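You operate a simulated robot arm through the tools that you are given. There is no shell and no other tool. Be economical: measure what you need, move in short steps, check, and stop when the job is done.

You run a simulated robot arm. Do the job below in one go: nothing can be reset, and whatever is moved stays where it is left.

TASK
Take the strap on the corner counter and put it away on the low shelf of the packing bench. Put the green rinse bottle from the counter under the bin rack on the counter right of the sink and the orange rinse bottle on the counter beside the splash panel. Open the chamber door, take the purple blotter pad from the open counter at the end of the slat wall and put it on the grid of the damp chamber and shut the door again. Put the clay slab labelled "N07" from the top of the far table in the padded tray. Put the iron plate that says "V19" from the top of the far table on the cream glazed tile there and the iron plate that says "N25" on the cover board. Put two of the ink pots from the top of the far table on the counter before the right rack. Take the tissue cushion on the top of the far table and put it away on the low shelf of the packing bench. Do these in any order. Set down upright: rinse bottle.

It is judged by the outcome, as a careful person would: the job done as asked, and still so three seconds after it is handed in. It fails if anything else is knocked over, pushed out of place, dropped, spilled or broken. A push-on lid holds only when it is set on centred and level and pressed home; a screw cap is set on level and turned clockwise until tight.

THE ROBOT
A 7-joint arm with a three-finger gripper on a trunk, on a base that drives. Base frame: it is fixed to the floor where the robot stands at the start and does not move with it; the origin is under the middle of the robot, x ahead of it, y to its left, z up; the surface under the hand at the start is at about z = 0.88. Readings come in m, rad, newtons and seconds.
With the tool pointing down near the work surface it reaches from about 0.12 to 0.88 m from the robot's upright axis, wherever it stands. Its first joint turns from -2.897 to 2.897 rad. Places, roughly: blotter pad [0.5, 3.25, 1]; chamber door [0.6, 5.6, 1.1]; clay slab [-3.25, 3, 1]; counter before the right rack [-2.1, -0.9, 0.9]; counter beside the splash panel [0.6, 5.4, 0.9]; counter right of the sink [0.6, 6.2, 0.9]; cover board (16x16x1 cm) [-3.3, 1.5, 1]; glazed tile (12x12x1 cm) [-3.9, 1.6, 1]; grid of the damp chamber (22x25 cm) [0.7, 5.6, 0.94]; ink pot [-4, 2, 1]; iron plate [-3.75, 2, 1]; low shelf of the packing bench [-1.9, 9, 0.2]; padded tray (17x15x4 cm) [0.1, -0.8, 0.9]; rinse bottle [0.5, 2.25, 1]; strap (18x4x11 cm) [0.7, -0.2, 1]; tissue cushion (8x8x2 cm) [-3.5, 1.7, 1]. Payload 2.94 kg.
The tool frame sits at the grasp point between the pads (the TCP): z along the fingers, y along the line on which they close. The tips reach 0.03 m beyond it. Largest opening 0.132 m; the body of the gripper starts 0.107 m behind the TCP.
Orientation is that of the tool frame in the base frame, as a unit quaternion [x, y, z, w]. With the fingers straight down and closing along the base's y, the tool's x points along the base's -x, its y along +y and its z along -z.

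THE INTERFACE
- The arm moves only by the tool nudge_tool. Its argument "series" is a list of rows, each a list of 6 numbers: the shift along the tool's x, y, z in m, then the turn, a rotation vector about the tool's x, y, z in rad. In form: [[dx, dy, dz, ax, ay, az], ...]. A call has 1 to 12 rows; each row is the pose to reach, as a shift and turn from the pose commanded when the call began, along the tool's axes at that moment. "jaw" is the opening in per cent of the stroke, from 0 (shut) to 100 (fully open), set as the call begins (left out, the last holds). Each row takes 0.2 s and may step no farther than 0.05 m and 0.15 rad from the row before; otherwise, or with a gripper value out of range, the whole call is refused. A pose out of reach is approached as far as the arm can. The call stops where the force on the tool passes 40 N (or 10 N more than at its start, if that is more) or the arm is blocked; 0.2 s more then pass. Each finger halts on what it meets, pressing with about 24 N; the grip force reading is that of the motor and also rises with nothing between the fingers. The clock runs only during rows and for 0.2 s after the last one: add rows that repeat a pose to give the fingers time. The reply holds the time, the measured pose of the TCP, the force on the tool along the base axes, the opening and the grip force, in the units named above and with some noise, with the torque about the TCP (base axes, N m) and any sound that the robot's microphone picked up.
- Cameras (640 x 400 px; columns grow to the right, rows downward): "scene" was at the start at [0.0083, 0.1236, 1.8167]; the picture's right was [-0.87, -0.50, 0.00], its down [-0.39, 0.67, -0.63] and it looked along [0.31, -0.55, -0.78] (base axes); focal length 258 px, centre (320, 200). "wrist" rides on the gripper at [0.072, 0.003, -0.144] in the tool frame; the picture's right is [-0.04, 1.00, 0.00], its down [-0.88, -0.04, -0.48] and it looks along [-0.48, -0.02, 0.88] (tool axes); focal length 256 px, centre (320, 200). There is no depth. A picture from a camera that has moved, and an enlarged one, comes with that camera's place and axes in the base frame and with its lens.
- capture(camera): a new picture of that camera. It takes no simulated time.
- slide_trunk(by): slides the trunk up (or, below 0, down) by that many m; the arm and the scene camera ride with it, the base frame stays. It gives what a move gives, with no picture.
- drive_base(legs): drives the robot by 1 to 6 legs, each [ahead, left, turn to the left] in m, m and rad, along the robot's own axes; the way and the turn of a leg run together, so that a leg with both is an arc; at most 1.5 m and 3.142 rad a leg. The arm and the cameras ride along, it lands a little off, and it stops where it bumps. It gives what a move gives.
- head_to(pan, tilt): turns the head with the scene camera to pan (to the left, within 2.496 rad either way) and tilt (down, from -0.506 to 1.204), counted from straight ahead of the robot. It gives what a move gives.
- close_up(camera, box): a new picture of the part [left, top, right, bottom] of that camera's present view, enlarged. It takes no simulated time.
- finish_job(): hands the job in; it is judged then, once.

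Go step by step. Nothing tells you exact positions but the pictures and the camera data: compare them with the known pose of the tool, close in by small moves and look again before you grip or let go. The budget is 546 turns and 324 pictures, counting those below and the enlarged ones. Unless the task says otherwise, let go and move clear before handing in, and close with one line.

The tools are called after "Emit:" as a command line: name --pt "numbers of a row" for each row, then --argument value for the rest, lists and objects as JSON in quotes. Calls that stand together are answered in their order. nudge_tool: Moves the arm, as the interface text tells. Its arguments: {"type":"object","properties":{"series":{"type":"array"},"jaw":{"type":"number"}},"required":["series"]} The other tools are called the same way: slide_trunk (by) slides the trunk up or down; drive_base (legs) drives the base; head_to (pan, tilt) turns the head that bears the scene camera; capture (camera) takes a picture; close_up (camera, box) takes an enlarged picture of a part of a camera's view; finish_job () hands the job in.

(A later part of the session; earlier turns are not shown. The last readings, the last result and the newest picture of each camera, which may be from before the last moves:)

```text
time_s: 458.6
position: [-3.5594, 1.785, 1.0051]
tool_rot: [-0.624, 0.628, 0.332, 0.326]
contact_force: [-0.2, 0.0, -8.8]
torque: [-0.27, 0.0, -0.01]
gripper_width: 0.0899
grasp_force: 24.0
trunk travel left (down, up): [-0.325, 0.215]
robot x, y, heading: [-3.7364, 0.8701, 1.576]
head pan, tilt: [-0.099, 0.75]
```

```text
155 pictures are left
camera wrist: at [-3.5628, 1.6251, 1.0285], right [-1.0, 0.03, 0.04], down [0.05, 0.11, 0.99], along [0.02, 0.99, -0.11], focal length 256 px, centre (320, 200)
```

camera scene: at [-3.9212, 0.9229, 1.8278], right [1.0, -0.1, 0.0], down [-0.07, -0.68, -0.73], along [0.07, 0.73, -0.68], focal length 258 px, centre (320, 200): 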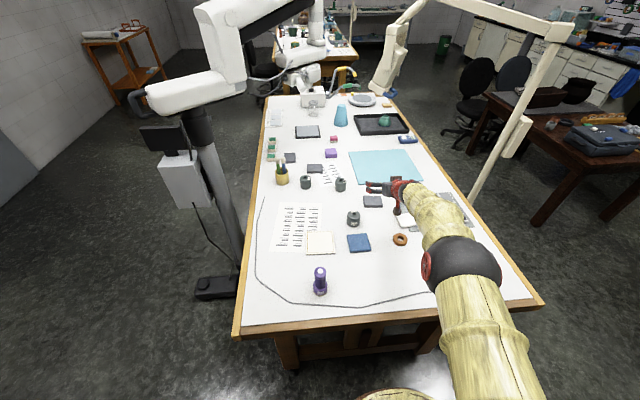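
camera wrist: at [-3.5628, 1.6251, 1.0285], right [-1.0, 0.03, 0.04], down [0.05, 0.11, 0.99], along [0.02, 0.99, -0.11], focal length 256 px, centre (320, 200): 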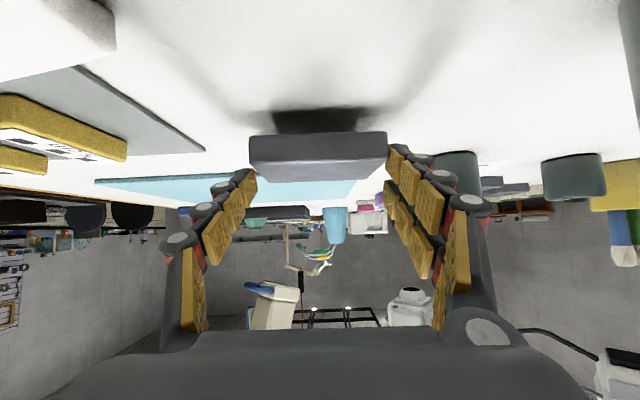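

N25 is held (about 9 N weight), level. Raise, retract to y≈1.48, then strafe right to above the cover board at (-3.278, 1.493).

Emit:
nudge_tool --pt "-0.033 0 -0.022 0 0 0" --pt "-0.066 0 -0.044 0 0 0" --pt "-0.0788 0 -0.053 0 0 0" --pt "-0.054 0 -0.09 0 0 0" --pt "-0.03 0 -0.126 0 0 0" --pt "-0.005 0 -0.162 0 0 0" --pt "0.02 0 -0.199 0 0 0" --pt "0.044 0 -0.235 0 0 0" --pt "0.069 0 -0.271 0 0 0" --pt "0.0928 0 -0.3075 0 0 0"

Emit:
drive_base --legs '[[0, -0.278, 0]]'

Emit:
capture --camera "wrist"

Emit:
capture --camera "scene"

```text
time_s: 460.8
position: [-3.5583, 1.4791, 1.1051]
tool_rot: [-0.624, 0.628, 0.331, 0.326]
contact_force: [0.0, 0.4, -9.3]
torque: [-0.3, 0.05, 0.01]
gripper_width: 0.0902
grasp_force: 24.3
trunk travel left (down, up): [-0.325, 0.215]
robot x, y, heading: [-3.7408, 0.8691, 1.569]
head pan, tilt: [-0.099, 0.75]
```

```text
time_s: 462.8
position: [-3.2712, 1.4787, 1.1042]
tool_rot: [-0.622, 0.63, 0.331, 0.328]
contact_force: [1.2, -0.4, -8.6]
torque: [-0.27, 0.02, 0.0]
gripper_width: 0.09
grasp_force: 23.9
trunk travel left (down, up): [-0.325, 0.215]
robot x, y, heading: [-3.4548, 0.867, 1.567]
head pan, tilt: [-0.099, 0.75]
```

```text
154 pictures are left
camera wrist: at [-3.2754, 1.319, 1.1264], right [-1.0, 0.03, 0.04], down [0.05, 0.11, 0.99], along [0.03, 0.99, -0.11], focal length 256 px, centre (320, 200)
```

wrist: 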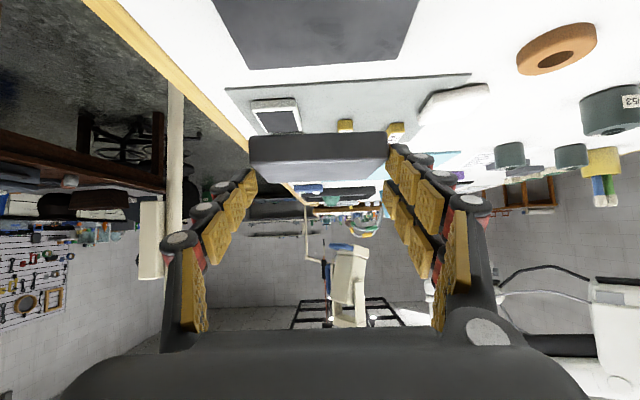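

```text
153 pictures are left
camera scene: at [-3.6373, 0.9246, 1.8278], right [0.99, -0.1, 0.0], down [-0.07, -0.68, -0.73], along [0.08, 0.73, -0.68], focal length 258 px, centre (320, 200)
```

scene: 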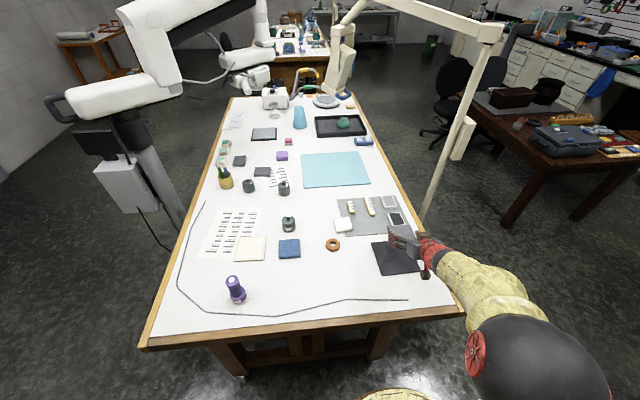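

Plate is over the board centre. Lower toward it.

Emit:
nudge_tool --pt "0.025 0 0.017 0 0 0" --pt "0.05 0 0.0335 0 0 0" --pt "0.07 0 0.047 0 0 0" --pt "0.0788 0 0.053 0 0 0" --pt "0.0788 0 0.053 0 0 0"

Emit:
capture --camera "wrist"

```text
time_s: 464.0
position: [-3.2723, 1.4772, 1.0086]
tool_rot: [-0.622, 0.63, 0.33, 0.328]
contact_force: [0.2, 0.4, -8.5]
torque: [-0.27, 0.0, 0.04]
gripper_width: 0.09
grasp_force: 24.2
trunk travel left (down, up): [-0.325, 0.215]
robot x, y, heading: [-3.4552, 0.8725, 1.569]
head pan, tilt: [-0.099, 0.75]
```

```text
152 pictures are left
camera wrist: at [-3.2765, 1.3166, 1.0307], right [-1.0, 0.03, 0.04], down [0.05, 0.11, 0.99], along [0.03, 0.99, -0.11], focal length 256 px, centre (320, 200)
```

wrist: 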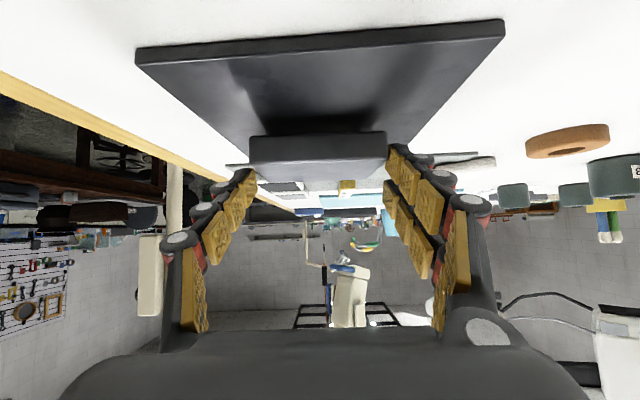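

Shift back 1.2 cm to centre, then lower to contact.

Emit:
nudge_tool --pt "0.0067 0 -0.01 0 0 0" --pt "0.0109 0 -0.0072 0 0 0" --pt "0.0133 0 -0.0055 0 0 0" --pt "0.0158 0 -0.0038 0 0 0" --pt "0.0175 0 -0.0027 0 0 0"

```text
time_s: 465.2
position: [-3.272, 1.4643, 0.9982]
tool_rot: [-0.622, 0.63, 0.33, 0.328]
contact_force: [0.8, -0.9, -5.2]
torque: [-0.06, 0.18, 0.02]
gripper_width: 0.0902
grasp_force: 24.6
trunk travel left (down, up): [-0.325, 0.215]
robot x, y, heading: [-3.4551, 0.8709, 1.567]
head pan, tilt: [-0.099, 0.75]
```

Emit:
nudge_tool --pt "0.0013 0 0.0009 0 0 0" --pt "0.0025 0 0.0017 0 0 0" --pt "0.0025 0 0.0017 0 0 0"

```text
time_s: 466.0
position: [-3.2723, 1.4656, 0.9954]
tool_rot: [-0.621, 0.629, 0.331, 0.33]
contact_force: [-1.1, -2.5, 13.2]
torque: [0.02, 0.15, -0.05]
gripper_width: 0.09
grasp_force: 23.6
trunk travel left (down, up): [-0.325, 0.215]
robot x, y, heading: [-3.4549, 0.8686, 1.566]
head pan, tilt: [-0.099, 0.75]
```

The plate rests on the board. Open and lift away.

Emit:
nudge_tool --pt "-0.001 0 -0.0006 0 0 0" --pt "-0.001 0 -0.0006 0 0 0" --pt "-0.001 0 -0.0006 0 0 0" --pt "-0.001 0 -0.0006 0 0 0" --jaw 92

Emit:
nudge_tool --pt "-0.0083 0 -0.0055 0 0 0" --pt "-0.025 0 -0.017 0 0 0" --pt "-0.05 0 -0.034 0 0 0" --pt "-0.083 0 -0.056 0 0 0" --pt "-0.116 0 -0.078 0 0 0"

Emit:
capture --camera "wrist"

Emit:
close_up --camera "scene" --box '[330, 200, 450, 290]'

```text
time_s: 467.0
position: [-3.273, 1.4636, 0.9954]
tool_rot: [-0.621, 0.63, 0.33, 0.329]
contact_force: [-0.1, 0.2, 0.2]
torque: [0.0, 0.0, -0.01]
gripper_width: 0.1214
grasp_force: 0.0
trunk travel left (down, up): [-0.325, 0.215]
robot x, y, heading: [-3.4561, 0.8689, 1.563]
head pan, tilt: [-0.099, 0.75]
```

```text
time_s: 468.2
position: [-3.2712, 1.4652, 1.1348]
tool_rot: [-0.622, 0.629, 0.331, 0.328]
contact_force: [0.3, 0.2, -0.2]
torque: [0.07, -0.05, 0.04]
gripper_width: 0.1216
grasp_force: 0.6
trunk travel left (down, up): [-0.325, 0.215]
robot x, y, heading: [-3.4584, 0.8707, 1.567]
head pan, tilt: [-0.099, 0.75]
```

```text
151 pictures are left
camera wrist: at [-3.2748, 1.3061, 1.1578], right [-1.0, 0.03, 0.04], down [0.05, 0.11, 0.99], along [0.03, 0.99, -0.11], focal length 256 px, centre (320, 200)
```

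wrist: 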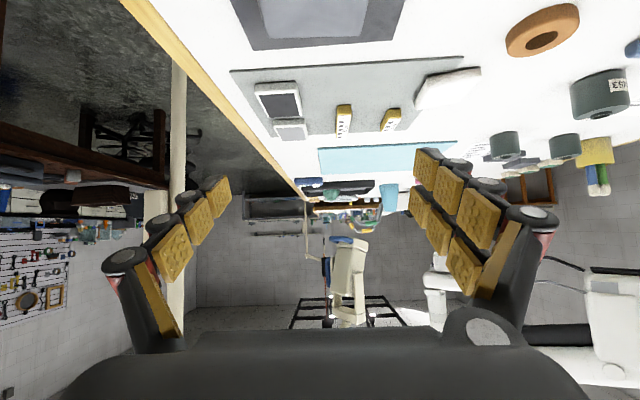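

```text
4.44 times, centred on (390, 245) of scene
camera zoom: at [-3.6387, 0.9234, 1.8278], right [0.99, -0.1, 0.0], down [-0.07, -0.68, -0.73], along [0.08, 0.73, -0.68], focal length 1146 px, centre (9, 0)
```

zoom: 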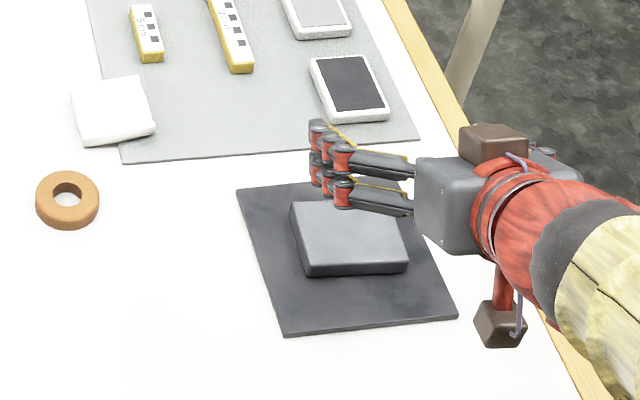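

N25 sits on the cover board. Next is V19, which is P2 or P3; I'll go round to the west side. Raise the hand for clearance and reposition.

Emit:
nudge_tool --pt "-0.033 0 -0.022 0 0 0" --pt "-0.066 0 -0.044 0 0 0" --pt "-0.1 0 -0.067 0 0 0" --pt "-0.116 0 -0.1 0 0 0" --pt "-0.116 0 -0.14 0 0 0" --jaw 40

Emit:
drive_base --legs '[[-0.4, 0, 0], [0, 1.02, 0]]'

Emit:
head_to --pan -0.2 --tilt 0.5

Emit:
capture --camera "scene"

```text
time_s: 469.4
position: [-3.2742, 1.4125, 1.311]
tool_rot: [-0.622, 0.63, 0.33, 0.328]
contact_force: [-0.4, -1.0, 0.0]
torque: [0.0, 0.01, -0.02]
gripper_width: 0.0532
grasp_force: 0.0
trunk travel left (down, up): [-0.325, 0.215]
robot x, y, heading: [-3.459, 0.8729, 1.565]
head pan, tilt: [-0.099, 0.75]
```

```text
time_s: 476.8
position: [-4.3081, 1.0202, 1.3103]
tool_rot: [-0.622, 0.63, 0.33, 0.328]
contact_force: [-0.5, -0.3, -0.1]
torque: [0.01, -0.02, -0.04]
gripper_width: 0.0527
grasp_force: 0.0
trunk travel left (down, up): [-0.325, 0.215]
robot x, y, heading: [-4.4907, 0.4755, 1.568]
head pan, tilt: [-0.099, 0.75]
```

```text
time_s: 477.6
position: [-4.3079, 1.0208, 1.3106]
tool_rot: [-0.622, 0.63, 0.33, 0.328]
contact_force: [0.8, 0.1, 0.0]
torque: [0.02, -0.01, 0.03]
gripper_width: 0.0528
grasp_force: 0.0
trunk travel left (down, up): [-0.325, 0.215]
robot x, y, heading: [-4.49, 0.4758, 1.568]
head pan, tilt: [-0.201, 0.499]
```

```text
149 pictures are left
camera scene: at [-4.6623, 0.5357, 1.8497], right [0.98, -0.2, 0.0], down [-0.1, -0.47, -0.88], along [0.18, 0.86, -0.48], focal length 258 px, centre (320, 200)
```

scene: 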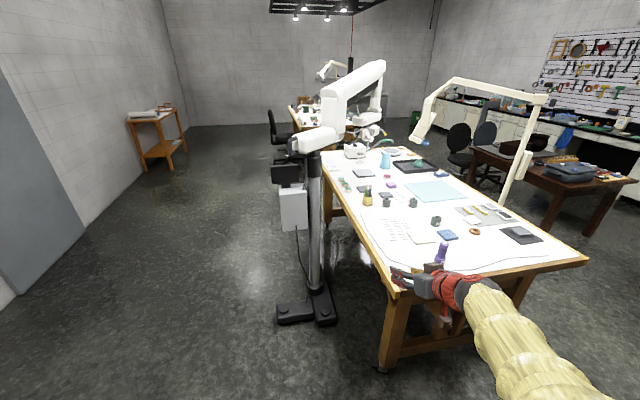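

Column base is around (-4.47, 1.98). Zoom in on the plates from this angle.

Emit:
close_up --camera "scene" --box '[330, 170, 450, 250]'

```text
5.00 times, centred on (390, 210) of scene
camera zoom: at [-4.6623, 0.5357, 1.8497], right [0.98, -0.2, 0.0], down [-0.1, -0.47, -0.88], along [0.18, 0.86, -0.48], focal length 1289 px, centre (-30, 150)
```

zoom: 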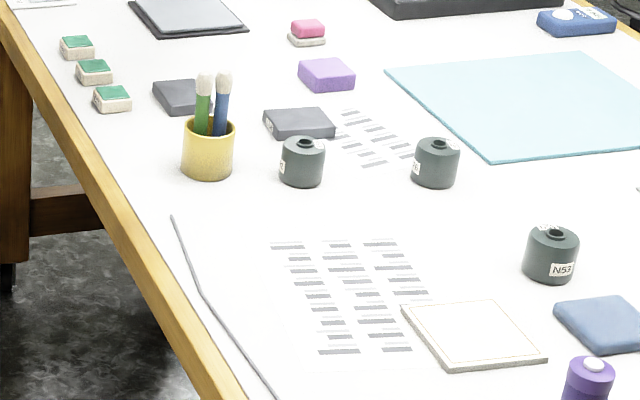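

P2 seems to carry a label on its west end. Turn to heading ≈0.9 and move up beside the west edge.

Emit:
drive_base --legs '[[0, 0, -0.668], [0.72, 0.53, 0]]'

Emit:
head_to --pan -0.1 --tilt 0.85

Emit:
capture --camera "scene"

Emit:
capture --camera "wrist"

```text
time_s: 484.1
position: [-3.9899, 1.6938, 1.3119]
tool_rot: [-0.39, 0.794, 0.21, 0.416]
contact_force: [-0.4, 1.0, -0.4]
torque: [-0.03, 0.02, -0.02]
gripper_width: 0.0529
grasp_force: 0.0
trunk travel left (down, up): [-0.325, 0.215]
robot x, y, heading: [-4.4618, 1.367, 0.925]
head pan, tilt: [-0.201, 0.499]
```

```text
time_s: 484.9
position: [-3.9891, 1.6945, 1.3108]
tool_rot: [-0.391, 0.794, 0.21, 0.416]
contact_force: [-0.1, 0.7, -0.3]
torque: [0.01, -0.02, 0.05]
gripper_width: 0.0527
grasp_force: 0.0
trunk travel left (down, up): [-0.325, 0.215]
robot x, y, heading: [-4.4639, 1.3706, 0.919]
head pan, tilt: [-0.099, 0.85]
```

```text
147 pictures are left
camera scene: at [-4.5794, 1.5174, 1.8198], right [0.73, -0.68, 0.0], down [-0.51, -0.55, -0.66], along [0.45, 0.48, -0.75], focal length 258 px, centre (320, 200)
```

scene: 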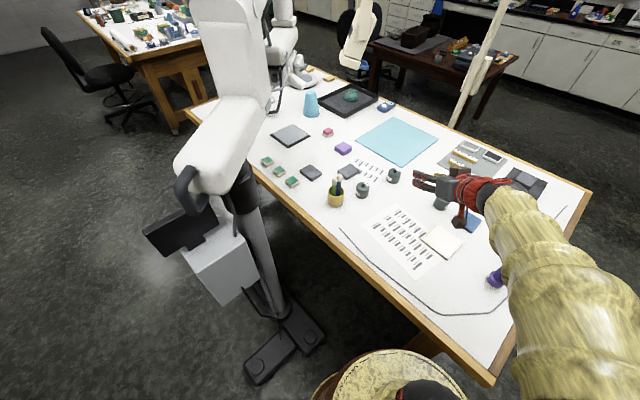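

```text
146 pictures are left
camera wrist: at [-4.0885, 1.5695, 1.3327], right [-0.78, 0.63, 0.04], down [0.1, 0.06, 0.99], along [0.62, 0.78, -0.11], focal length 256 px, centre (320, 200)
```

wrist: 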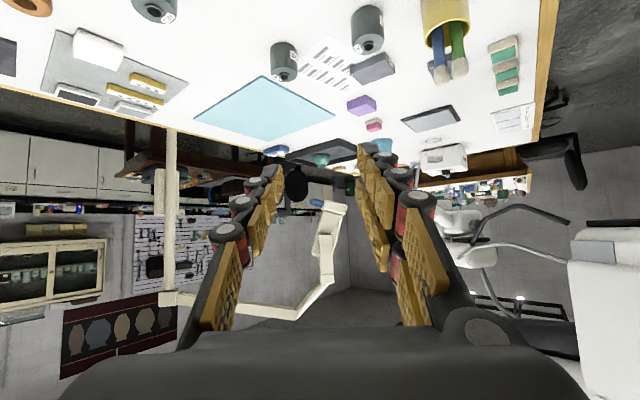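

Emit:
close_up --camera "scene" --box '[290, 140, 410, 220]'

Emit:
close_up --camera "wrist" --box '[330, 20, 530, 140]'

```text
5.00 times, centred on (350, 180) of scene
camera zoom: at [-4.5794, 1.5174, 1.8198], right [0.73, -0.68, 0.0], down [-0.51, -0.55, -0.66], along [0.45, 0.48, -0.75], focal length 1289 px, centre (170, 300)
```

zoom: 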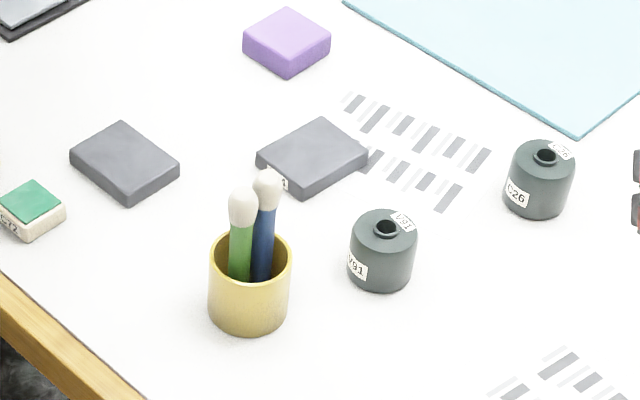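

```text
3.20 times, centred on (430, 80) of wrist
camera zoom: at [-4.0885, 1.5695, 1.3327], right [-0.78, 0.63, 0.04], down [0.1, 0.06, 0.99], along [0.62, 0.78, -0.11], focal length 819 px, centre (-32, 584)
```

zoom: 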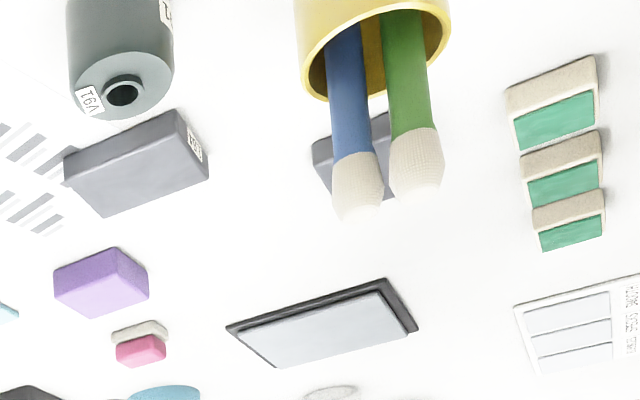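

Emit:
close_up --camera "wrist" --box '[378, 52, 402, 72]'

Emit:
close_up --camera "scene" --box '[338, 165, 362, 181]'

```text
16.00 times, centred on (390, 62) of wrist
camera zoom: at [-4.0885, 1.5695, 1.3327], right [-0.78, 0.63, 0.04], down [0.1, 0.06, 0.99], along [0.62, 0.78, -0.11], focal length 4096 px, centre (-800, 2408)
```

zoom: 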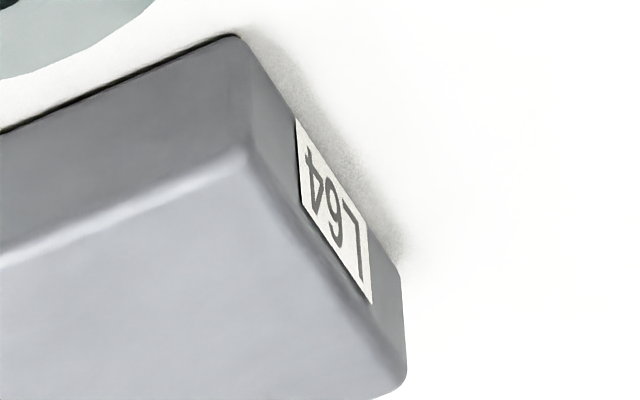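

```text
16.00 times, centred on (350, 173) of scene
camera zoom: at [-4.5794, 1.5174, 1.8198], right [0.73, -0.68, 0.0], down [-0.51, -0.55, -0.66], along [0.45, 0.48, -0.75], focal length 4126 px, centre (-160, 632)
```

zoom: 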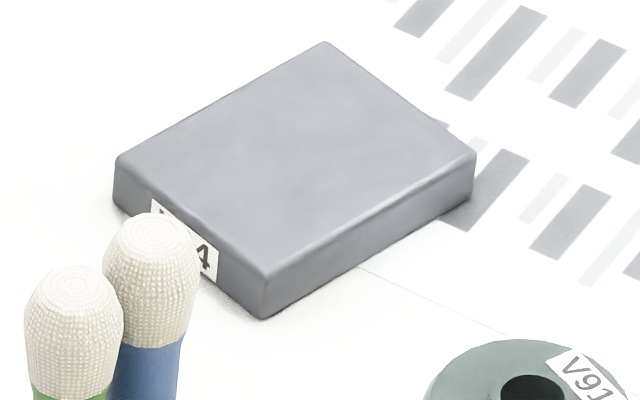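

P2 reads L64, so P3 at about (-3.98, 2.22) is V19 by elimination (I'll verify when lifted). I'll shift the robot slightly closer and use a steeper tool so the hand clears the brush cup.

Emit:
drive_base --legs '[[0.15, 0.034, 0.33]]'

Emit:
head_to --pan -0.4 --tilt 0.85

Emit:
capture --camera "scene"

```text
time_s: 486.4
position: [-4.0827, 1.9818, 1.3099]
tool_rot: [-0.518, 0.719, 0.275, 0.374]
contact_force: [0.4, 0.3, -0.5]
torque: [-0.03, -0.04, -0.02]
gripper_width: 0.0526
grasp_force: 0.0
trunk travel left (down, up): [-0.325, 0.215]
robot x, y, heading: [-4.4232, 1.5192, 1.258]
head pan, tilt: [-0.099, 0.85]
```

```text
time_s: 487.1
position: [-4.0831, 1.9812, 1.3113]
tool_rot: [-0.517, 0.718, 0.276, 0.375]
contact_force: [-0.2, -0.3, -0.5]
torque: [0.02, -0.03, 0.01]
gripper_width: 0.0531
grasp_force: 0.1
trunk travel left (down, up): [-0.325, 0.215]
robot x, y, heading: [-4.4243, 1.518, 1.258]
head pan, tilt: [-0.4, 0.85]
```

```text
141 pictures are left
camera scene: at [-4.5621, 1.6078, 1.8198], right [0.76, -0.65, 0.0], down [-0.49, -0.57, -0.66], along [0.43, 0.5, -0.75], focal length 258 px, centre (320, 200)
```

scene: 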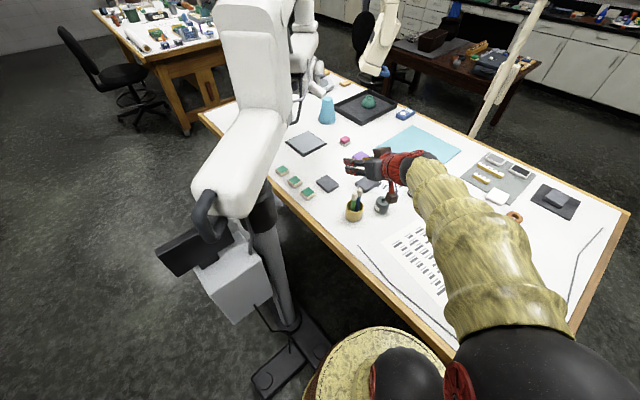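

Rotate the tool in place to point along +y with a 25° lean.

Emit:
nudge_tool --pt "0 0 0 -0.0403 0.1057 -0.0502" --pt "0 0 0 -0.0806 0.2115 -0.1004" --pt "0 0 0 -0.121 0.3172 -0.1506" --pt "0 0 0 -0.1613 0.423 -0.2008" --pt "0 0 0 -0.2016 0.5287 -0.251" --pt "0 0 0 -0.2016 0.5287 -0.251" --jaw 80

Emit:
capture --camera "wrist"

```text
time_s: 488.6
position: [-4.0837, 1.9812, 1.3101]
tool_rot: [-0.69, 0.691, 0.152, 0.152]
contact_force: [0.1, -0.2, -0.2]
torque: [-0.02, -0.04, 0.01]
gripper_width: 0.1058
grasp_force: 0.0
trunk travel left (down, up): [-0.325, 0.215]
robot x, y, heading: [-4.421, 1.5142, 1.258]
head pan, tilt: [-0.4, 0.85]
```

```text
140 pictures are left
camera wrist: at [-4.0856, 1.8551, 1.4107], right [-1.0, 0.04, 0.02], down [0.04, 0.6, 0.8], along [0.02, 0.8, -0.6], focal length 256 px, centre (320, 200)
```

wrist: 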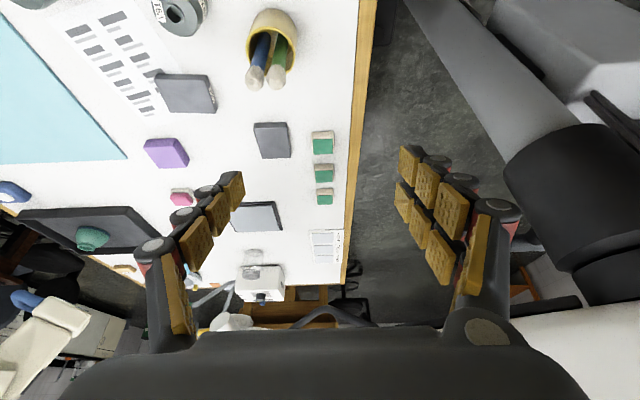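

P3 located at (-3.978, 2.207). Move above it.

Emit:
nudge_tool --pt "-0.0175 -0.0151 0.0381 0 0 0" --pt "-0.035 -0.0302 0.0763 0 0 0" --pt "-0.0526 -0.0453 0.1144 0 0 0" --pt "-0.07 -0.0604 0.1525 0 0 0" --pt "-0.0876 -0.0755 0.1906 0 0 0" --pt "-0.105 -0.0906 0.2288 0 0 0" --pt "-0.1227 -0.1057 0.2669 0 0 0" --pt "-0.1227 -0.1057 0.2669 0 0 0"

Emit:
capture --camera "wrist"

Emit:
capture --camera "scene"

```text
time_s: 490.4
position: [-3.976, 2.205, 1.1251]
tool_rot: [-0.69, 0.69, 0.153, 0.153]
contact_force: [0.1, 1.0, 0.4]
torque: [-0.02, -0.02, 0.0]
gripper_width: 0.1057
grasp_force: 0.4
trunk travel left (down, up): [-0.325, 0.215]
robot x, y, heading: [-4.427, 1.5192, 1.256]
head pan, tilt: [-0.4, 0.85]
```

```text
139 pictures are left
camera wrist: at [-3.98, 2.0796, 1.2235], right [-1.0, 0.04, 0.02], down [0.04, 0.59, 0.8], along [0.02, 0.8, -0.6], focal length 256 px, centre (320, 200)
```

wrist: 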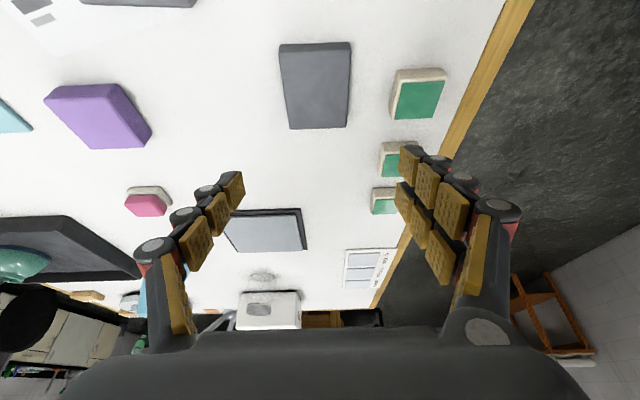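

```text
138 pictures are left
camera scene: at [-4.5622, 1.6078, 1.8198], right [0.76, -0.65, 0.0], down [-0.49, -0.57, -0.66], along [0.43, 0.5, -0.75], focal length 258 px, centre (320, 200)
```

scene: 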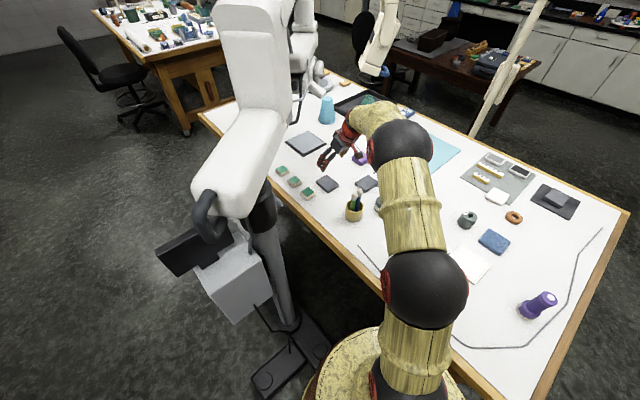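

P3 is centred under the hand. Narrow the jaw a little and descend.

Emit:
nudge_tool --pt "0.01 0 0.035 0 0 0" --pt "0.024 0 0.065 0 0 0" --pt "0.037 0 0.095 0 0 0" --pt "0.0425 0 0.109 0 0 0" --pt "0.0425 0 0.109 0 0 0" --jaw 69

Emit:
capture --camera "wrist"

```text
time_s: 491.6
position: [-3.9761, 2.2146, 1.0034]
tool_rot: [-0.69, 0.691, 0.153, 0.154]
contact_force: [1.3, 0.3, -0.2]
torque: [0.0, 0.02, 0.0]
gripper_width: 0.0911
grasp_force: 0.0
trunk travel left (down, up): [-0.325, 0.215]
robot x, y, heading: [-4.4272, 1.5165, 1.254]
head pan, tilt: [-0.4, 0.85]
```

```text
137 pictures are left
camera wrist: at [-3.9799, 2.0883, 1.1039], right [-1.0, 0.04, 0.02], down [0.04, 0.6, 0.8], along [0.02, 0.8, -0.6], focal length 256 px, centre (320, 200)
```

wrist: 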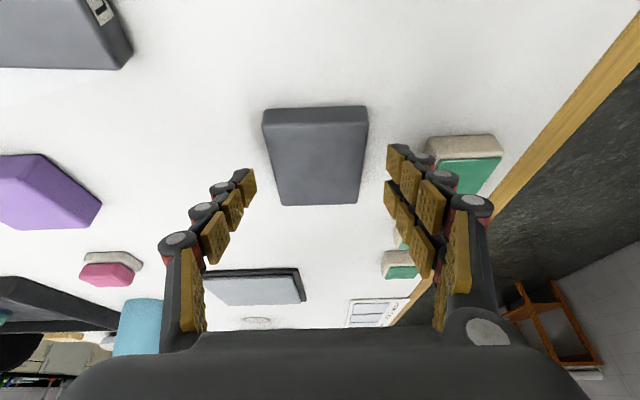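

Descend the last centimetre and close.

Emit:
nudge_tool --pt "0.0046 0 0.0105 0 0 0" --pt "0.0046 0 0.0105 0 0 0"

Emit:
nudge_tool --pt "0 0 0 0 0 0" --pt "0 0 0 0 0 0" --pt "0 0 0 0 0 0" --pt "0 0 0 0 0 0" --jaw 20

Emit:
nudge_tool --pt "-0.0042 0 -0.009 0 0 0" --pt "-0.0084 0 -0.018 0 0 0"

Emit:
capture --camera "wrist"

```text
time_s: 492.1
position: [-3.9756, 2.214, 0.9924]
tool_rot: [0.691, -0.69, -0.153, -0.153]
contact_force: [-0.5, -0.5, -0.4]
torque: [0.02, -0.02, 0.01]
gripper_width: 0.0911
grasp_force: 0.0
trunk travel left (down, up): [-0.325, 0.215]
robot x, y, heading: [-4.4247, 1.5193, 1.261]
head pan, tilt: [-0.4, 0.85]
```

```text
time_s: 493.1
position: [-3.9762, 2.2147, 0.9927]
tool_rot: [0.691, -0.69, -0.153, -0.153]
contact_force: [5.2, -0.3, 2.9]
torque: [0.1, -0.12, -0.12]
gripper_width: 0.0698
grasp_force: 24.4
trunk travel left (down, up): [-0.325, 0.215]
robot x, y, heading: [-4.4205, 1.5227, 1.252]
head pan, tilt: [-0.4, 0.85]
```

```text
time_s: 493.8
position: [-3.9761, 2.2124, 1.0109]
tool_rot: [0.691, -0.69, -0.152, -0.151]
contact_force: [0.0, -0.4, -9.6]
torque: [-0.14, -0.02, 0.04]
gripper_width: 0.0699
grasp_force: 23.8
trunk travel left (down, up): [-0.325, 0.215]
robot x, y, heading: [-4.4225, 1.515, 1.258]
head pan, tilt: [-0.4, 0.85]
```

```text
136 pictures are left
camera wrist: at [-3.98, 2.0882, 1.1104], right [-1.0, 0.04, 0.02], down [0.04, 0.6, 0.8], along [0.02, 0.8, -0.6], focal length 256 px, centre (320, 200)
```

wrist: 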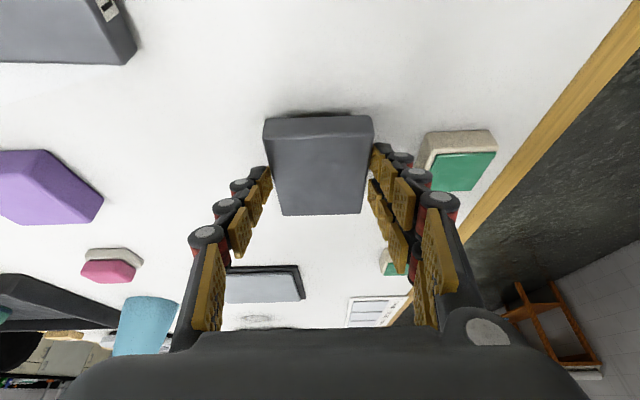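

V19 plate is held. Lift it to z≈1.22, then turn the robot right so the arm faces the tile.

Emit:
nudge_tool --pt "-0.018 0 -0.038 0 0 0" --pt "-0.036 0 -0.076 0 0 0" --pt "-0.054 0 -0.114 0 0 0" --pt "-0.072 0 -0.152 0 0 0" --pt "-0.0887 0 -0.19 0 0 0"

Emit:
drive_base --legs '[[0, 0, -1.05]]'

Emit:
head_to --pan -0.2 --tilt 0.85

Emit:
capture --camera "scene"

Emit:
capture --camera "wrist"

```text
time_s: 494.9
position: [-3.9765, 2.2103, 1.2208]
tool_rot: [0.691, -0.69, -0.154, -0.152]
contact_force: [-0.4, -1.1, -9.3]
torque: [-0.12, -0.01, -0.02]
gripper_width: 0.0698
grasp_force: 23.9
trunk travel left (down, up): [-0.325, 0.215]
robot x, y, heading: [-4.4247, 1.5204, 1.258]
head pan, tilt: [-0.4, 0.85]
```

```text
time_s: 498.0
position: [-3.5999, 1.4802, 1.2212]
tool_rot: [-0.254, 0.943, 0.057, 0.208]
contact_force: [-0.4, -1.4, -8.6]
torque: [-0.07, 0.12, -0.02]
gripper_width: 0.0696
grasp_force: 23.9
trunk travel left (down, up): [-0.325, 0.215]
robot x, y, heading: [-4.4218, 1.5169, 0.211]
head pan, tilt: [-0.4, 0.85]
```

```text
time_s: 498.7
position: [-3.5993, 1.4814, 1.22]
tool_rot: [-0.255, 0.943, 0.057, 0.207]
contact_force: [-0.4, -0.5, -8.0]
torque: [-0.07, 0.15, 0.01]
gripper_width: 0.0695
grasp_force: 23.6
trunk travel left (down, up): [-0.325, 0.215]
robot x, y, heading: [-4.4257, 1.5204, 0.213]
head pan, tilt: [-0.201, 0.85]
```

```text
135 pictures are left
camera scene: at [-4.4134, 1.6987, 1.8197], right [0.01, -1.0, 0.0], down [-0.75, -0.01, -0.66], along [0.66, 0.01, -0.75], focal length 258 px, centre (320, 200)
```

scene: 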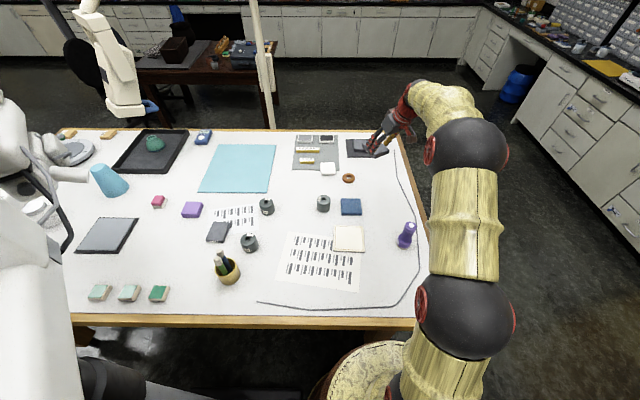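

```text
134 pictures are left
camera wrist: at [-3.7099, 1.4201, 1.3204], right [-0.47, 0.88, 0.02], down [0.54, 0.27, 0.8], along [0.7, 0.39, -0.6], focal length 256 px, centre (320, 200)
```

wrist: 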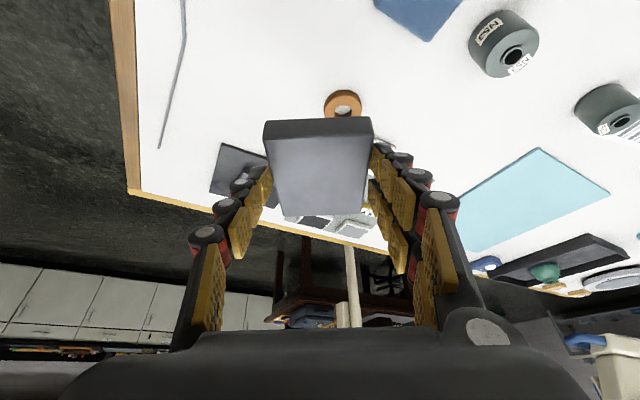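

Tile centre is (-3.859, 1.598). Bring the plate over it while turning the tool square (yaw 0).

Emit:
nudge_tool --pt "0.0226 0.0339 -0.0105 0.0318 0 0.0682" --pt "0.0451 0.0677 -0.0211 0.0636 0 0.1365" --pt "0.0677 0.1016 -0.0316 0.0954 0 0.2047" --pt "0.0903 0.1354 -0.0421 0.1273 0 0.2729" --pt "0.1129 0.1693 -0.0526 0.1591 0 0.3411" --pt "0.1354 0.2031 -0.0632 0.1909 0 0.4094" --pt "0.158 0.237 -0.0737 0.2227 0 0.4776" --pt "0.158 0.237 -0.0737 0.2227 0 0.4776"

Emit:
capture --camera "wrist"

Emit:
capture --camera "scene"

```text
time_s: 500.5
position: [-3.8712, 1.5972, 1.2198]
tool_rot: [0.0, 0.976, 0.0, 0.216]
contact_force: [0.1, 0.1, -9.1]
torque: [0.03, 0.18, 0.02]
gripper_width: 0.0698
grasp_force: 24.2
trunk travel left (down, up): [-0.325, 0.215]
robot x, y, heading: [-4.4232, 1.5166, 0.211]
head pan, tilt: [-0.201, 0.85]
```

```text
133 pictures are left
camera wrist: at [-3.9972, 1.6011, 1.32], right [0.04, 1.0, 0.02], down [0.6, -0.04, 0.8], along [0.8, -0.02, -0.6], focal length 256 px, centre (320, 200)
```

wrist: 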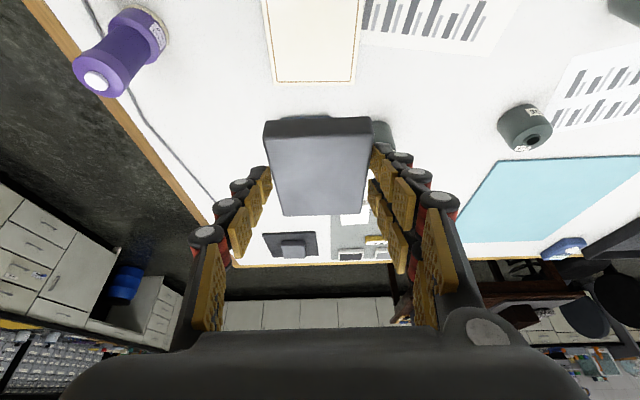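

```text
132 pictures are left
camera scene: at [-4.4133, 1.699, 1.8197], right [0.01, -1.0, 0.0], down [-0.75, -0.01, -0.66], along [0.66, 0.01, -0.75], focal length 258 px, centre (320, 200)
```

scene: 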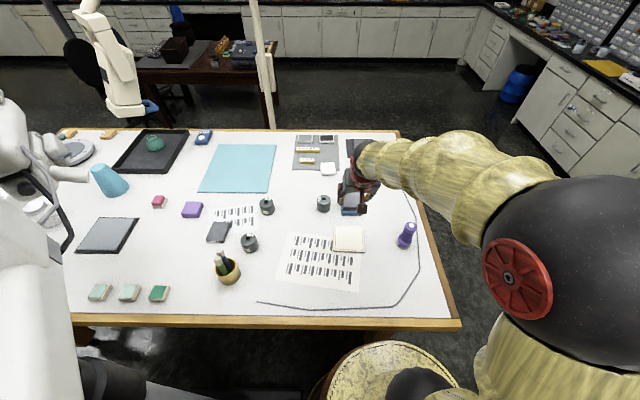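

Plate is over the tile. Descend most of the way.

Emit:
nudge_tool --pt "0.018 -0.003 0.039 0 0 0" --pt "0.036 -0.003 0.078 0 0 0" --pt "0.054 -0.003 0.117 0 0 0" --pt "0.072 -0.003 0.155 0 0 0" --pt "0.0825 -0.003 0.177 0 0 0" --pt "0.0825 -0.003 0.177 0 0 0"

Emit:
capture --camera "wrist"

```text
time_s: 501.9
position: [-3.8696, 1.5968, 1.0256]
tool_rot: [-0.001, 0.976, 0.0, 0.216]
contact_force: [-0.7, -0.4, -8.6]
torque: [0.01, 0.17, 0.04]
gripper_width: 0.0697
grasp_force: 23.8
trunk travel left (down, up): [-0.325, 0.215]
robot x, y, heading: [-4.4227, 1.5206, 0.214]
head pan, tilt: [-0.201, 0.85]
```

```text
131 pictures are left
camera wrist: at [-3.9956, 1.6003, 1.1254], right [0.04, 1.0, 0.02], down [0.6, -0.04, 0.8], along [0.8, -0.02, -0.6], focal length 256 px, centre (320, 200)
```

wrist: 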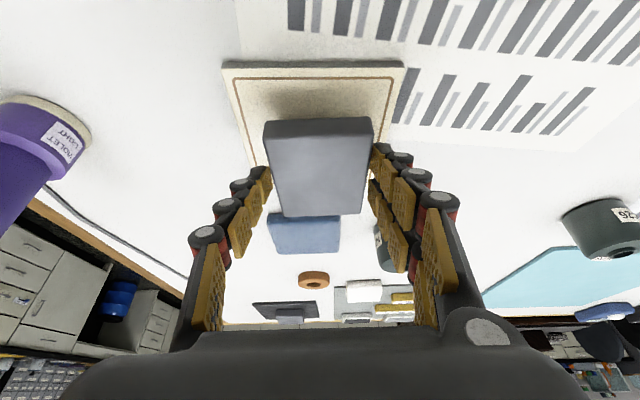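

Well centred on the tile. Lower to contact.

Emit:
nudge_tool --pt "0.0063 0 0.0136 0 0 0" --pt "0.0076 0 0.0163 0 0 0" --pt "0.0089 0 0.019 0 0 0" --pt "0.0101 0 0.0217 0 0 0"

```text
time_s: 502.9
position: [-3.8685, 1.5959, 1.003]
tool_rot: [-0.001, 0.976, 0.0, 0.218]
contact_force: [0.0, -1.3, -1.0]
torque: [0.19, -0.33, -0.08]
gripper_width: 0.0694
grasp_force: 24.5
trunk travel left (down, up): [-0.325, 0.215]
robot x, y, heading: [-4.4234, 1.5182, 0.209]
head pan, tilt: [-0.201, 0.85]
```

Contact is beginning; press 2 mm further then release.

Emit:
nudge_tool --pt "0.0008 0 0.0018 0 0 0" --pt "0.0008 0 0.0018 0 0 0"

Emit:
nudge_tool --pt "0 0 0 0 0 0" --pt "0 0 0 0 0 0" --pt "0 0 0 0 0 0" --jaw 72

Emit:
nudge_tool --pt "-0.008 0 -0.018 0 0 0" --pt "-0.025 0 -0.054 0 0 0" --pt "-0.042 0 -0.09 0 0 0" --pt "-0.059 0 -0.126 0 0 0" --pt "-0.076 0 -0.163 0 0 0"

Emit:
capture --camera "wrist"

```text
time_s: 503.5
position: [-3.8707, 1.5965, 1.003]
tool_rot: [-0.001, 0.976, 0.0, 0.219]
contact_force: [-2.3, -0.6, 16.1]
torque: [0.04, 0.1, -0.16]
gripper_width: 0.0696
grasp_force: 24.3
trunk travel left (down, up): [-0.325, 0.215]
robot x, y, heading: [-4.4203, 1.5187, 0.218]
head pan, tilt: [-0.201, 0.85]
```

```text
time_s: 504.3
position: [-3.8707, 1.5945, 1.0008]
tool_rot: [-0.001, 0.976, 0.0, 0.216]
contact_force: [1.3, 0.2, 0.3]
torque: [0.01, -0.02, 0.01]
gripper_width: 0.0951
grasp_force: 0.0
trunk travel left (down, up): [-0.325, 0.215]
robot x, y, heading: [-4.4208, 1.519, 0.213]
head pan, tilt: [-0.201, 0.85]
```

```text
time_s: 505.5
position: [-3.8702, 1.5945, 1.1826]
tool_rot: [0.0, 0.976, 0.0, 0.216]
contact_force: [0.1, 0.1, -0.5]
torque: [0.0, -0.03, 0.02]
gripper_width: 0.0953
grasp_force: 0.1
trunk travel left (down, up): [-0.325, 0.215]
robot x, y, heading: [-4.4213, 1.5179, 0.208]
head pan, tilt: [-0.201, 0.85]
```

```text
130 pictures are left
camera wrist: at [-3.9968, 1.5969, 1.2818], right [0.04, 1.0, 0.02], down [0.6, -0.04, 0.8], along [0.8, -0.02, -0.6], focal length 256 px, centre (320, 200)
```

wrist: 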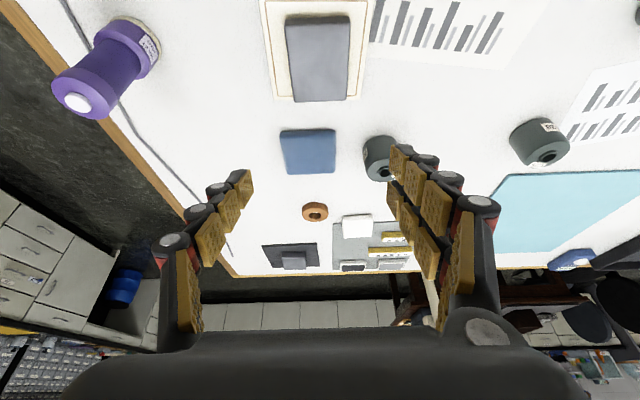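

V19 lies on the tile. Now ink pots: start with pot A near (-3.70, 1.685). Move above it.

Emit:
nudge_tool --pt "-0.022 0.018 0.028 0 0 0" --pt "-0.044 0.036 0.056 0 0 0" --pt "-0.0666 0.054 0.084 0 0 0" --pt "-0.0888 0.072 0.112 0 0 0" --pt "-0.111 0.09 0.14 0 0 0" --pt "-0.111 0.09 0.14 0 0 0"

Emit:
capture --camera "wrist"

Emit:
close_up --camera "scene" --box '[260, 150, 420, 270]'

```text
time_s: 506.9
position: [-3.7106, 1.6839, 1.1009]
tool_rot: [-0.001, 0.976, 0.0, 0.216]
contact_force: [0.7, -0.6, -0.4]
torque: [0.0, 0.02, -0.04]
gripper_width: 0.0954
grasp_force: 0.1
trunk travel left (down, up): [-0.325, 0.215]
robot x, y, heading: [-4.4226, 1.5175, 0.212]
head pan, tilt: [-0.201, 0.85]
```

```text
129 pictures are left
camera wrist: at [-3.8361, 1.6873, 1.201], right [0.04, 1.0, 0.02], down [0.6, -0.04, 0.8], along [0.8, -0.02, -0.6], focal length 256 px, centre (320, 200)
```

wrist: 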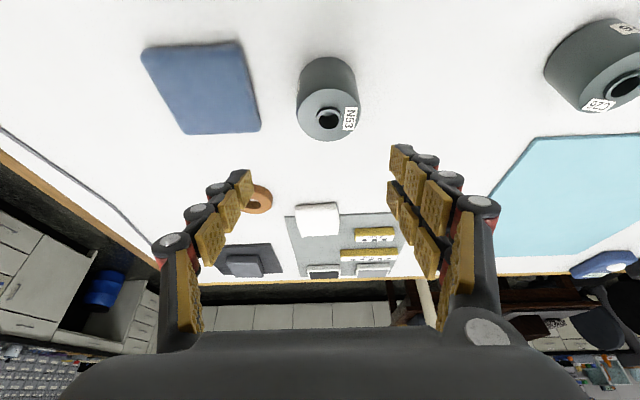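

```text
3.33 times, centred on (340, 210) of scene
camera zoom: at [-4.4146, 1.6989, 1.8198], right [0.01, -1.0, 0.0], down [-0.75, -0.01, -0.66], along [0.66, 0.01, -0.75], focal length 860 px, centre (253, 167)
```

zoom: 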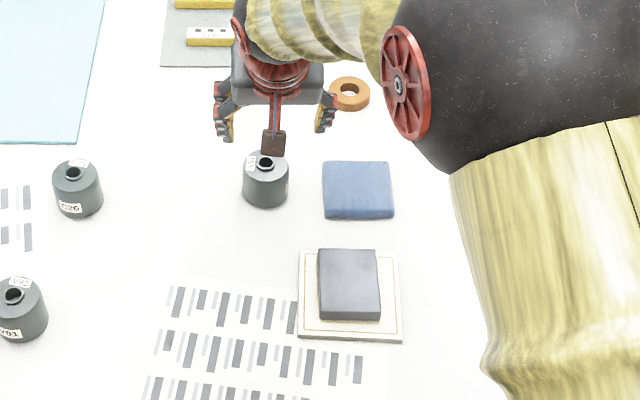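

Pot A centre ≈(-3.70, 1.692), body ~5 cm. The blue pad is close, so use a 6.6 cm opening and descend.

Emit:
nudge_tool --pt "0.004 0.008 0.025 0 0 0" --pt "0.01 0.008 0.05 0 0 0" --pt "0.016 0.008 0.055 0 0 0" --pt "0.016 0.008 0.055 0 0 0" --jaw 51

Emit:
capture --camera "wrist"

```text
time_s: 507.9
position: [-3.7027, 1.6933, 1.0439]
tool_rot: [-0.001, 0.976, 0.001, 0.216]
contact_force: [-0.6, -0.1, 0.2]
torque: [0.02, 0.0, 0.0]
gripper_width: 0.0674
grasp_force: 0.1
trunk travel left (down, up): [-0.325, 0.215]
robot x, y, heading: [-4.421, 1.5174, 0.209]
head pan, tilt: [-0.201, 0.85]
```

```text
127 pictures are left
camera wrist: at [-3.8284, 1.6955, 1.1434], right [0.04, 1.0, 0.02], down [0.6, -0.04, 0.8], along [0.8, -0.02, -0.6], focal length 256 px, centre (320, 200)
```

wrist: 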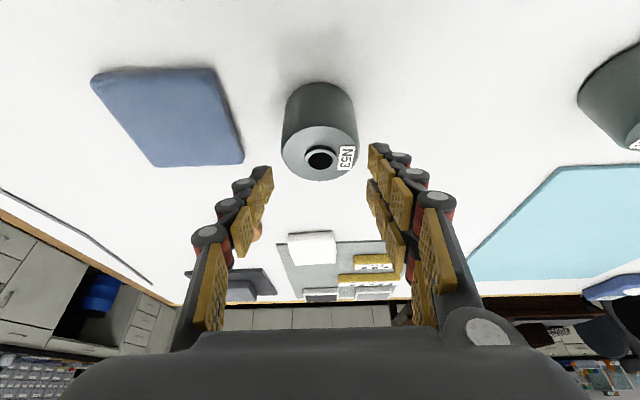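

Aligned. Descend 5 cm and close.

Emit:
nudge_tool --pt "0.0125 0 0.022 0 0 0" --pt "0.0247 0 0.0436 0 0 0" --pt "0.0247 0 0.0436 0 0 0"

Emit:
nudge_tool --pt "0 0 0 0 0 0" --pt "0 0 0 0 0 0" --pt "0 0 0 0 0 0" --jaw 10

Emit:
capture --camera "wrist"

```text
time_s: 508.7
position: [-3.706, 1.6925, 0.9944]
tool_rot: [-0.001, 0.976, -0.001, 0.217]
contact_force: [-0.9, -0.9, -0.2]
torque: [0.05, -0.01, 0.0]
gripper_width: 0.0671
grasp_force: 0.0
trunk travel left (down, up): [-0.325, 0.215]
robot x, y, heading: [-4.4267, 1.5222, 0.216]
head pan, tilt: [-0.201, 0.85]
```

```text
time_s: 509.5
position: [-3.7049, 1.6927, 0.9944]
tool_rot: [0.0, 0.976, 0.0, 0.216]
contact_force: [-0.4, 0.0, -0.6]
torque: [-0.02, 0.0, -0.01]
gripper_width: 0.0586
grasp_force: 24.1
trunk travel left (down, up): [-0.325, 0.215]
robot x, y, heading: [-4.4247, 1.521, 0.211]
head pan, tilt: [-0.201, 0.85]
```

```text
126 pictures are left
camera wrist: at [-3.832, 1.6956, 1.0939], right [0.04, 1.0, 0.02], down [0.6, -0.04, 0.8], along [0.8, -0.02, -0.6], focal length 256 px, centre (320, 200)
```

wrist: 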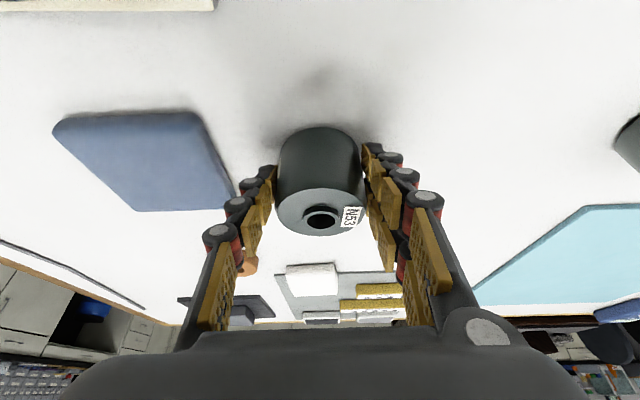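

Pot A is gripped (59 mm). Lift it high, and drive round to the right-rack counter; I plan to set it at about (-1.79, -0.815), the bare patch left of the yellow mat.

Emit:
nudge_tool --pt "-0.006 0 -0.0136 0 0 0" --pt "-0.025 0 -0.054 0 0 0" --pt "-0.044 0 -0.095 0 0 0" --pt "-0.063 0 -0.136 0 0 0" --pt "-0.082 0 -0.177 0 0 0" --pt "-0.101 0 -0.218 0 0 0"

Emit:
capture --camera "wrist"

Emit:
drive_base --legs '[[-0.25, 0, -0.21], [0, -1.0, 0], [1.5, 0, 0], [1.1, 0, 0], [0, 0, -1.571]]'

Emit:
head_to --pan 0.0 --tilt 0.75

Emit:
capture --camera "scene"

```text
time_s: 510.9
position: [-3.706, 1.6919, 1.2349]
tool_rot: [-0.001, 0.976, 0.0, 0.216]
contact_force: [-1.0, -1.4, -1.1]
torque: [0.0, -0.04, 0.0]
gripper_width: 0.0586
grasp_force: 24.3
trunk travel left (down, up): [-0.325, 0.215]
robot x, y, heading: [-4.4256, 1.5189, 0.217]
head pan, tilt: [-0.201, 0.85]
```

```text
125 pictures are left
camera wrist: at [-3.8321, 1.6956, 1.3348], right [0.04, 1.0, 0.02], down [0.6, -0.04, 0.8], along [0.8, -0.02, -0.6], focal length 256 px, centre (320, 200)
```

wrist: 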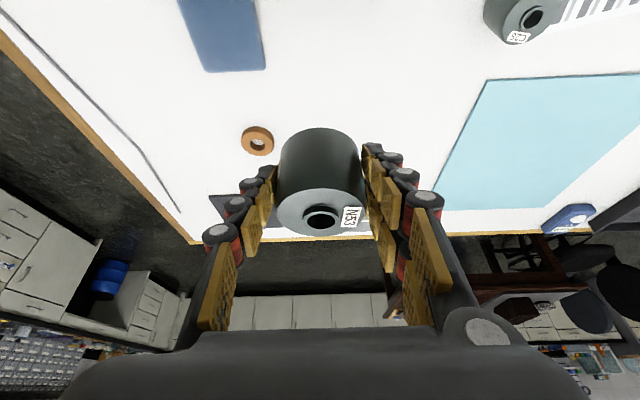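

```text
time_s: 533.7
position: [-2.0123, -0.2123, 1.2338]
tool_rot: [0.755, 0.62, -0.167, 0.136]
contact_force: [0.1, -0.2, -1.1]
torque: [0.02, 0.0, 0.01]
gripper_width: 0.0586
grasp_force: 24.3
trunk travel left (down, up): [-0.325, 0.215]
robot x, y, heading: [-2.044, 0.5227, -1.55]
head pan, tilt: [-0.201, 0.85]
```

```text
time_s: 534.5
position: [-2.0114, -0.2141, 1.234]
tool_rot: [0.754, 0.62, -0.167, 0.138]
contact_force: [-0.9, -0.5, -1.5]
torque: [0.01, 0.01, 0.0]
gripper_width: 0.0586
grasp_force: 23.8
trunk travel left (down, up): [-0.325, 0.215]
robot x, y, heading: [-2.0386, 0.5257, -1.551]
head pan, tilt: [0.0, 0.75]
```

```text
124 pictures are left
camera scene: at [-1.8521, 0.4747, 1.8277], right [-1.0, -0.02, 0.0], down [-0.01, 0.68, -0.73], along [0.01, -0.73, -0.68], focal length 258 px, centre (320, 200)
```

scene: 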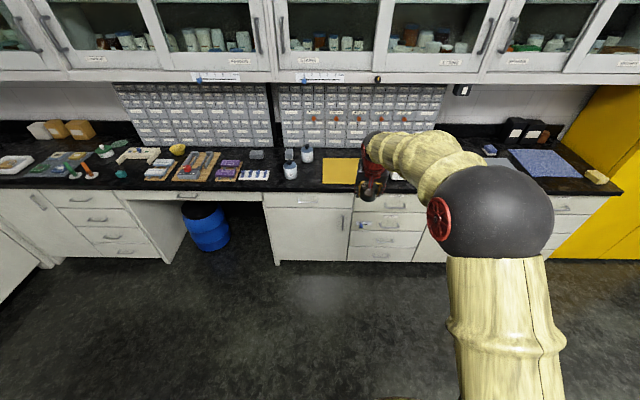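

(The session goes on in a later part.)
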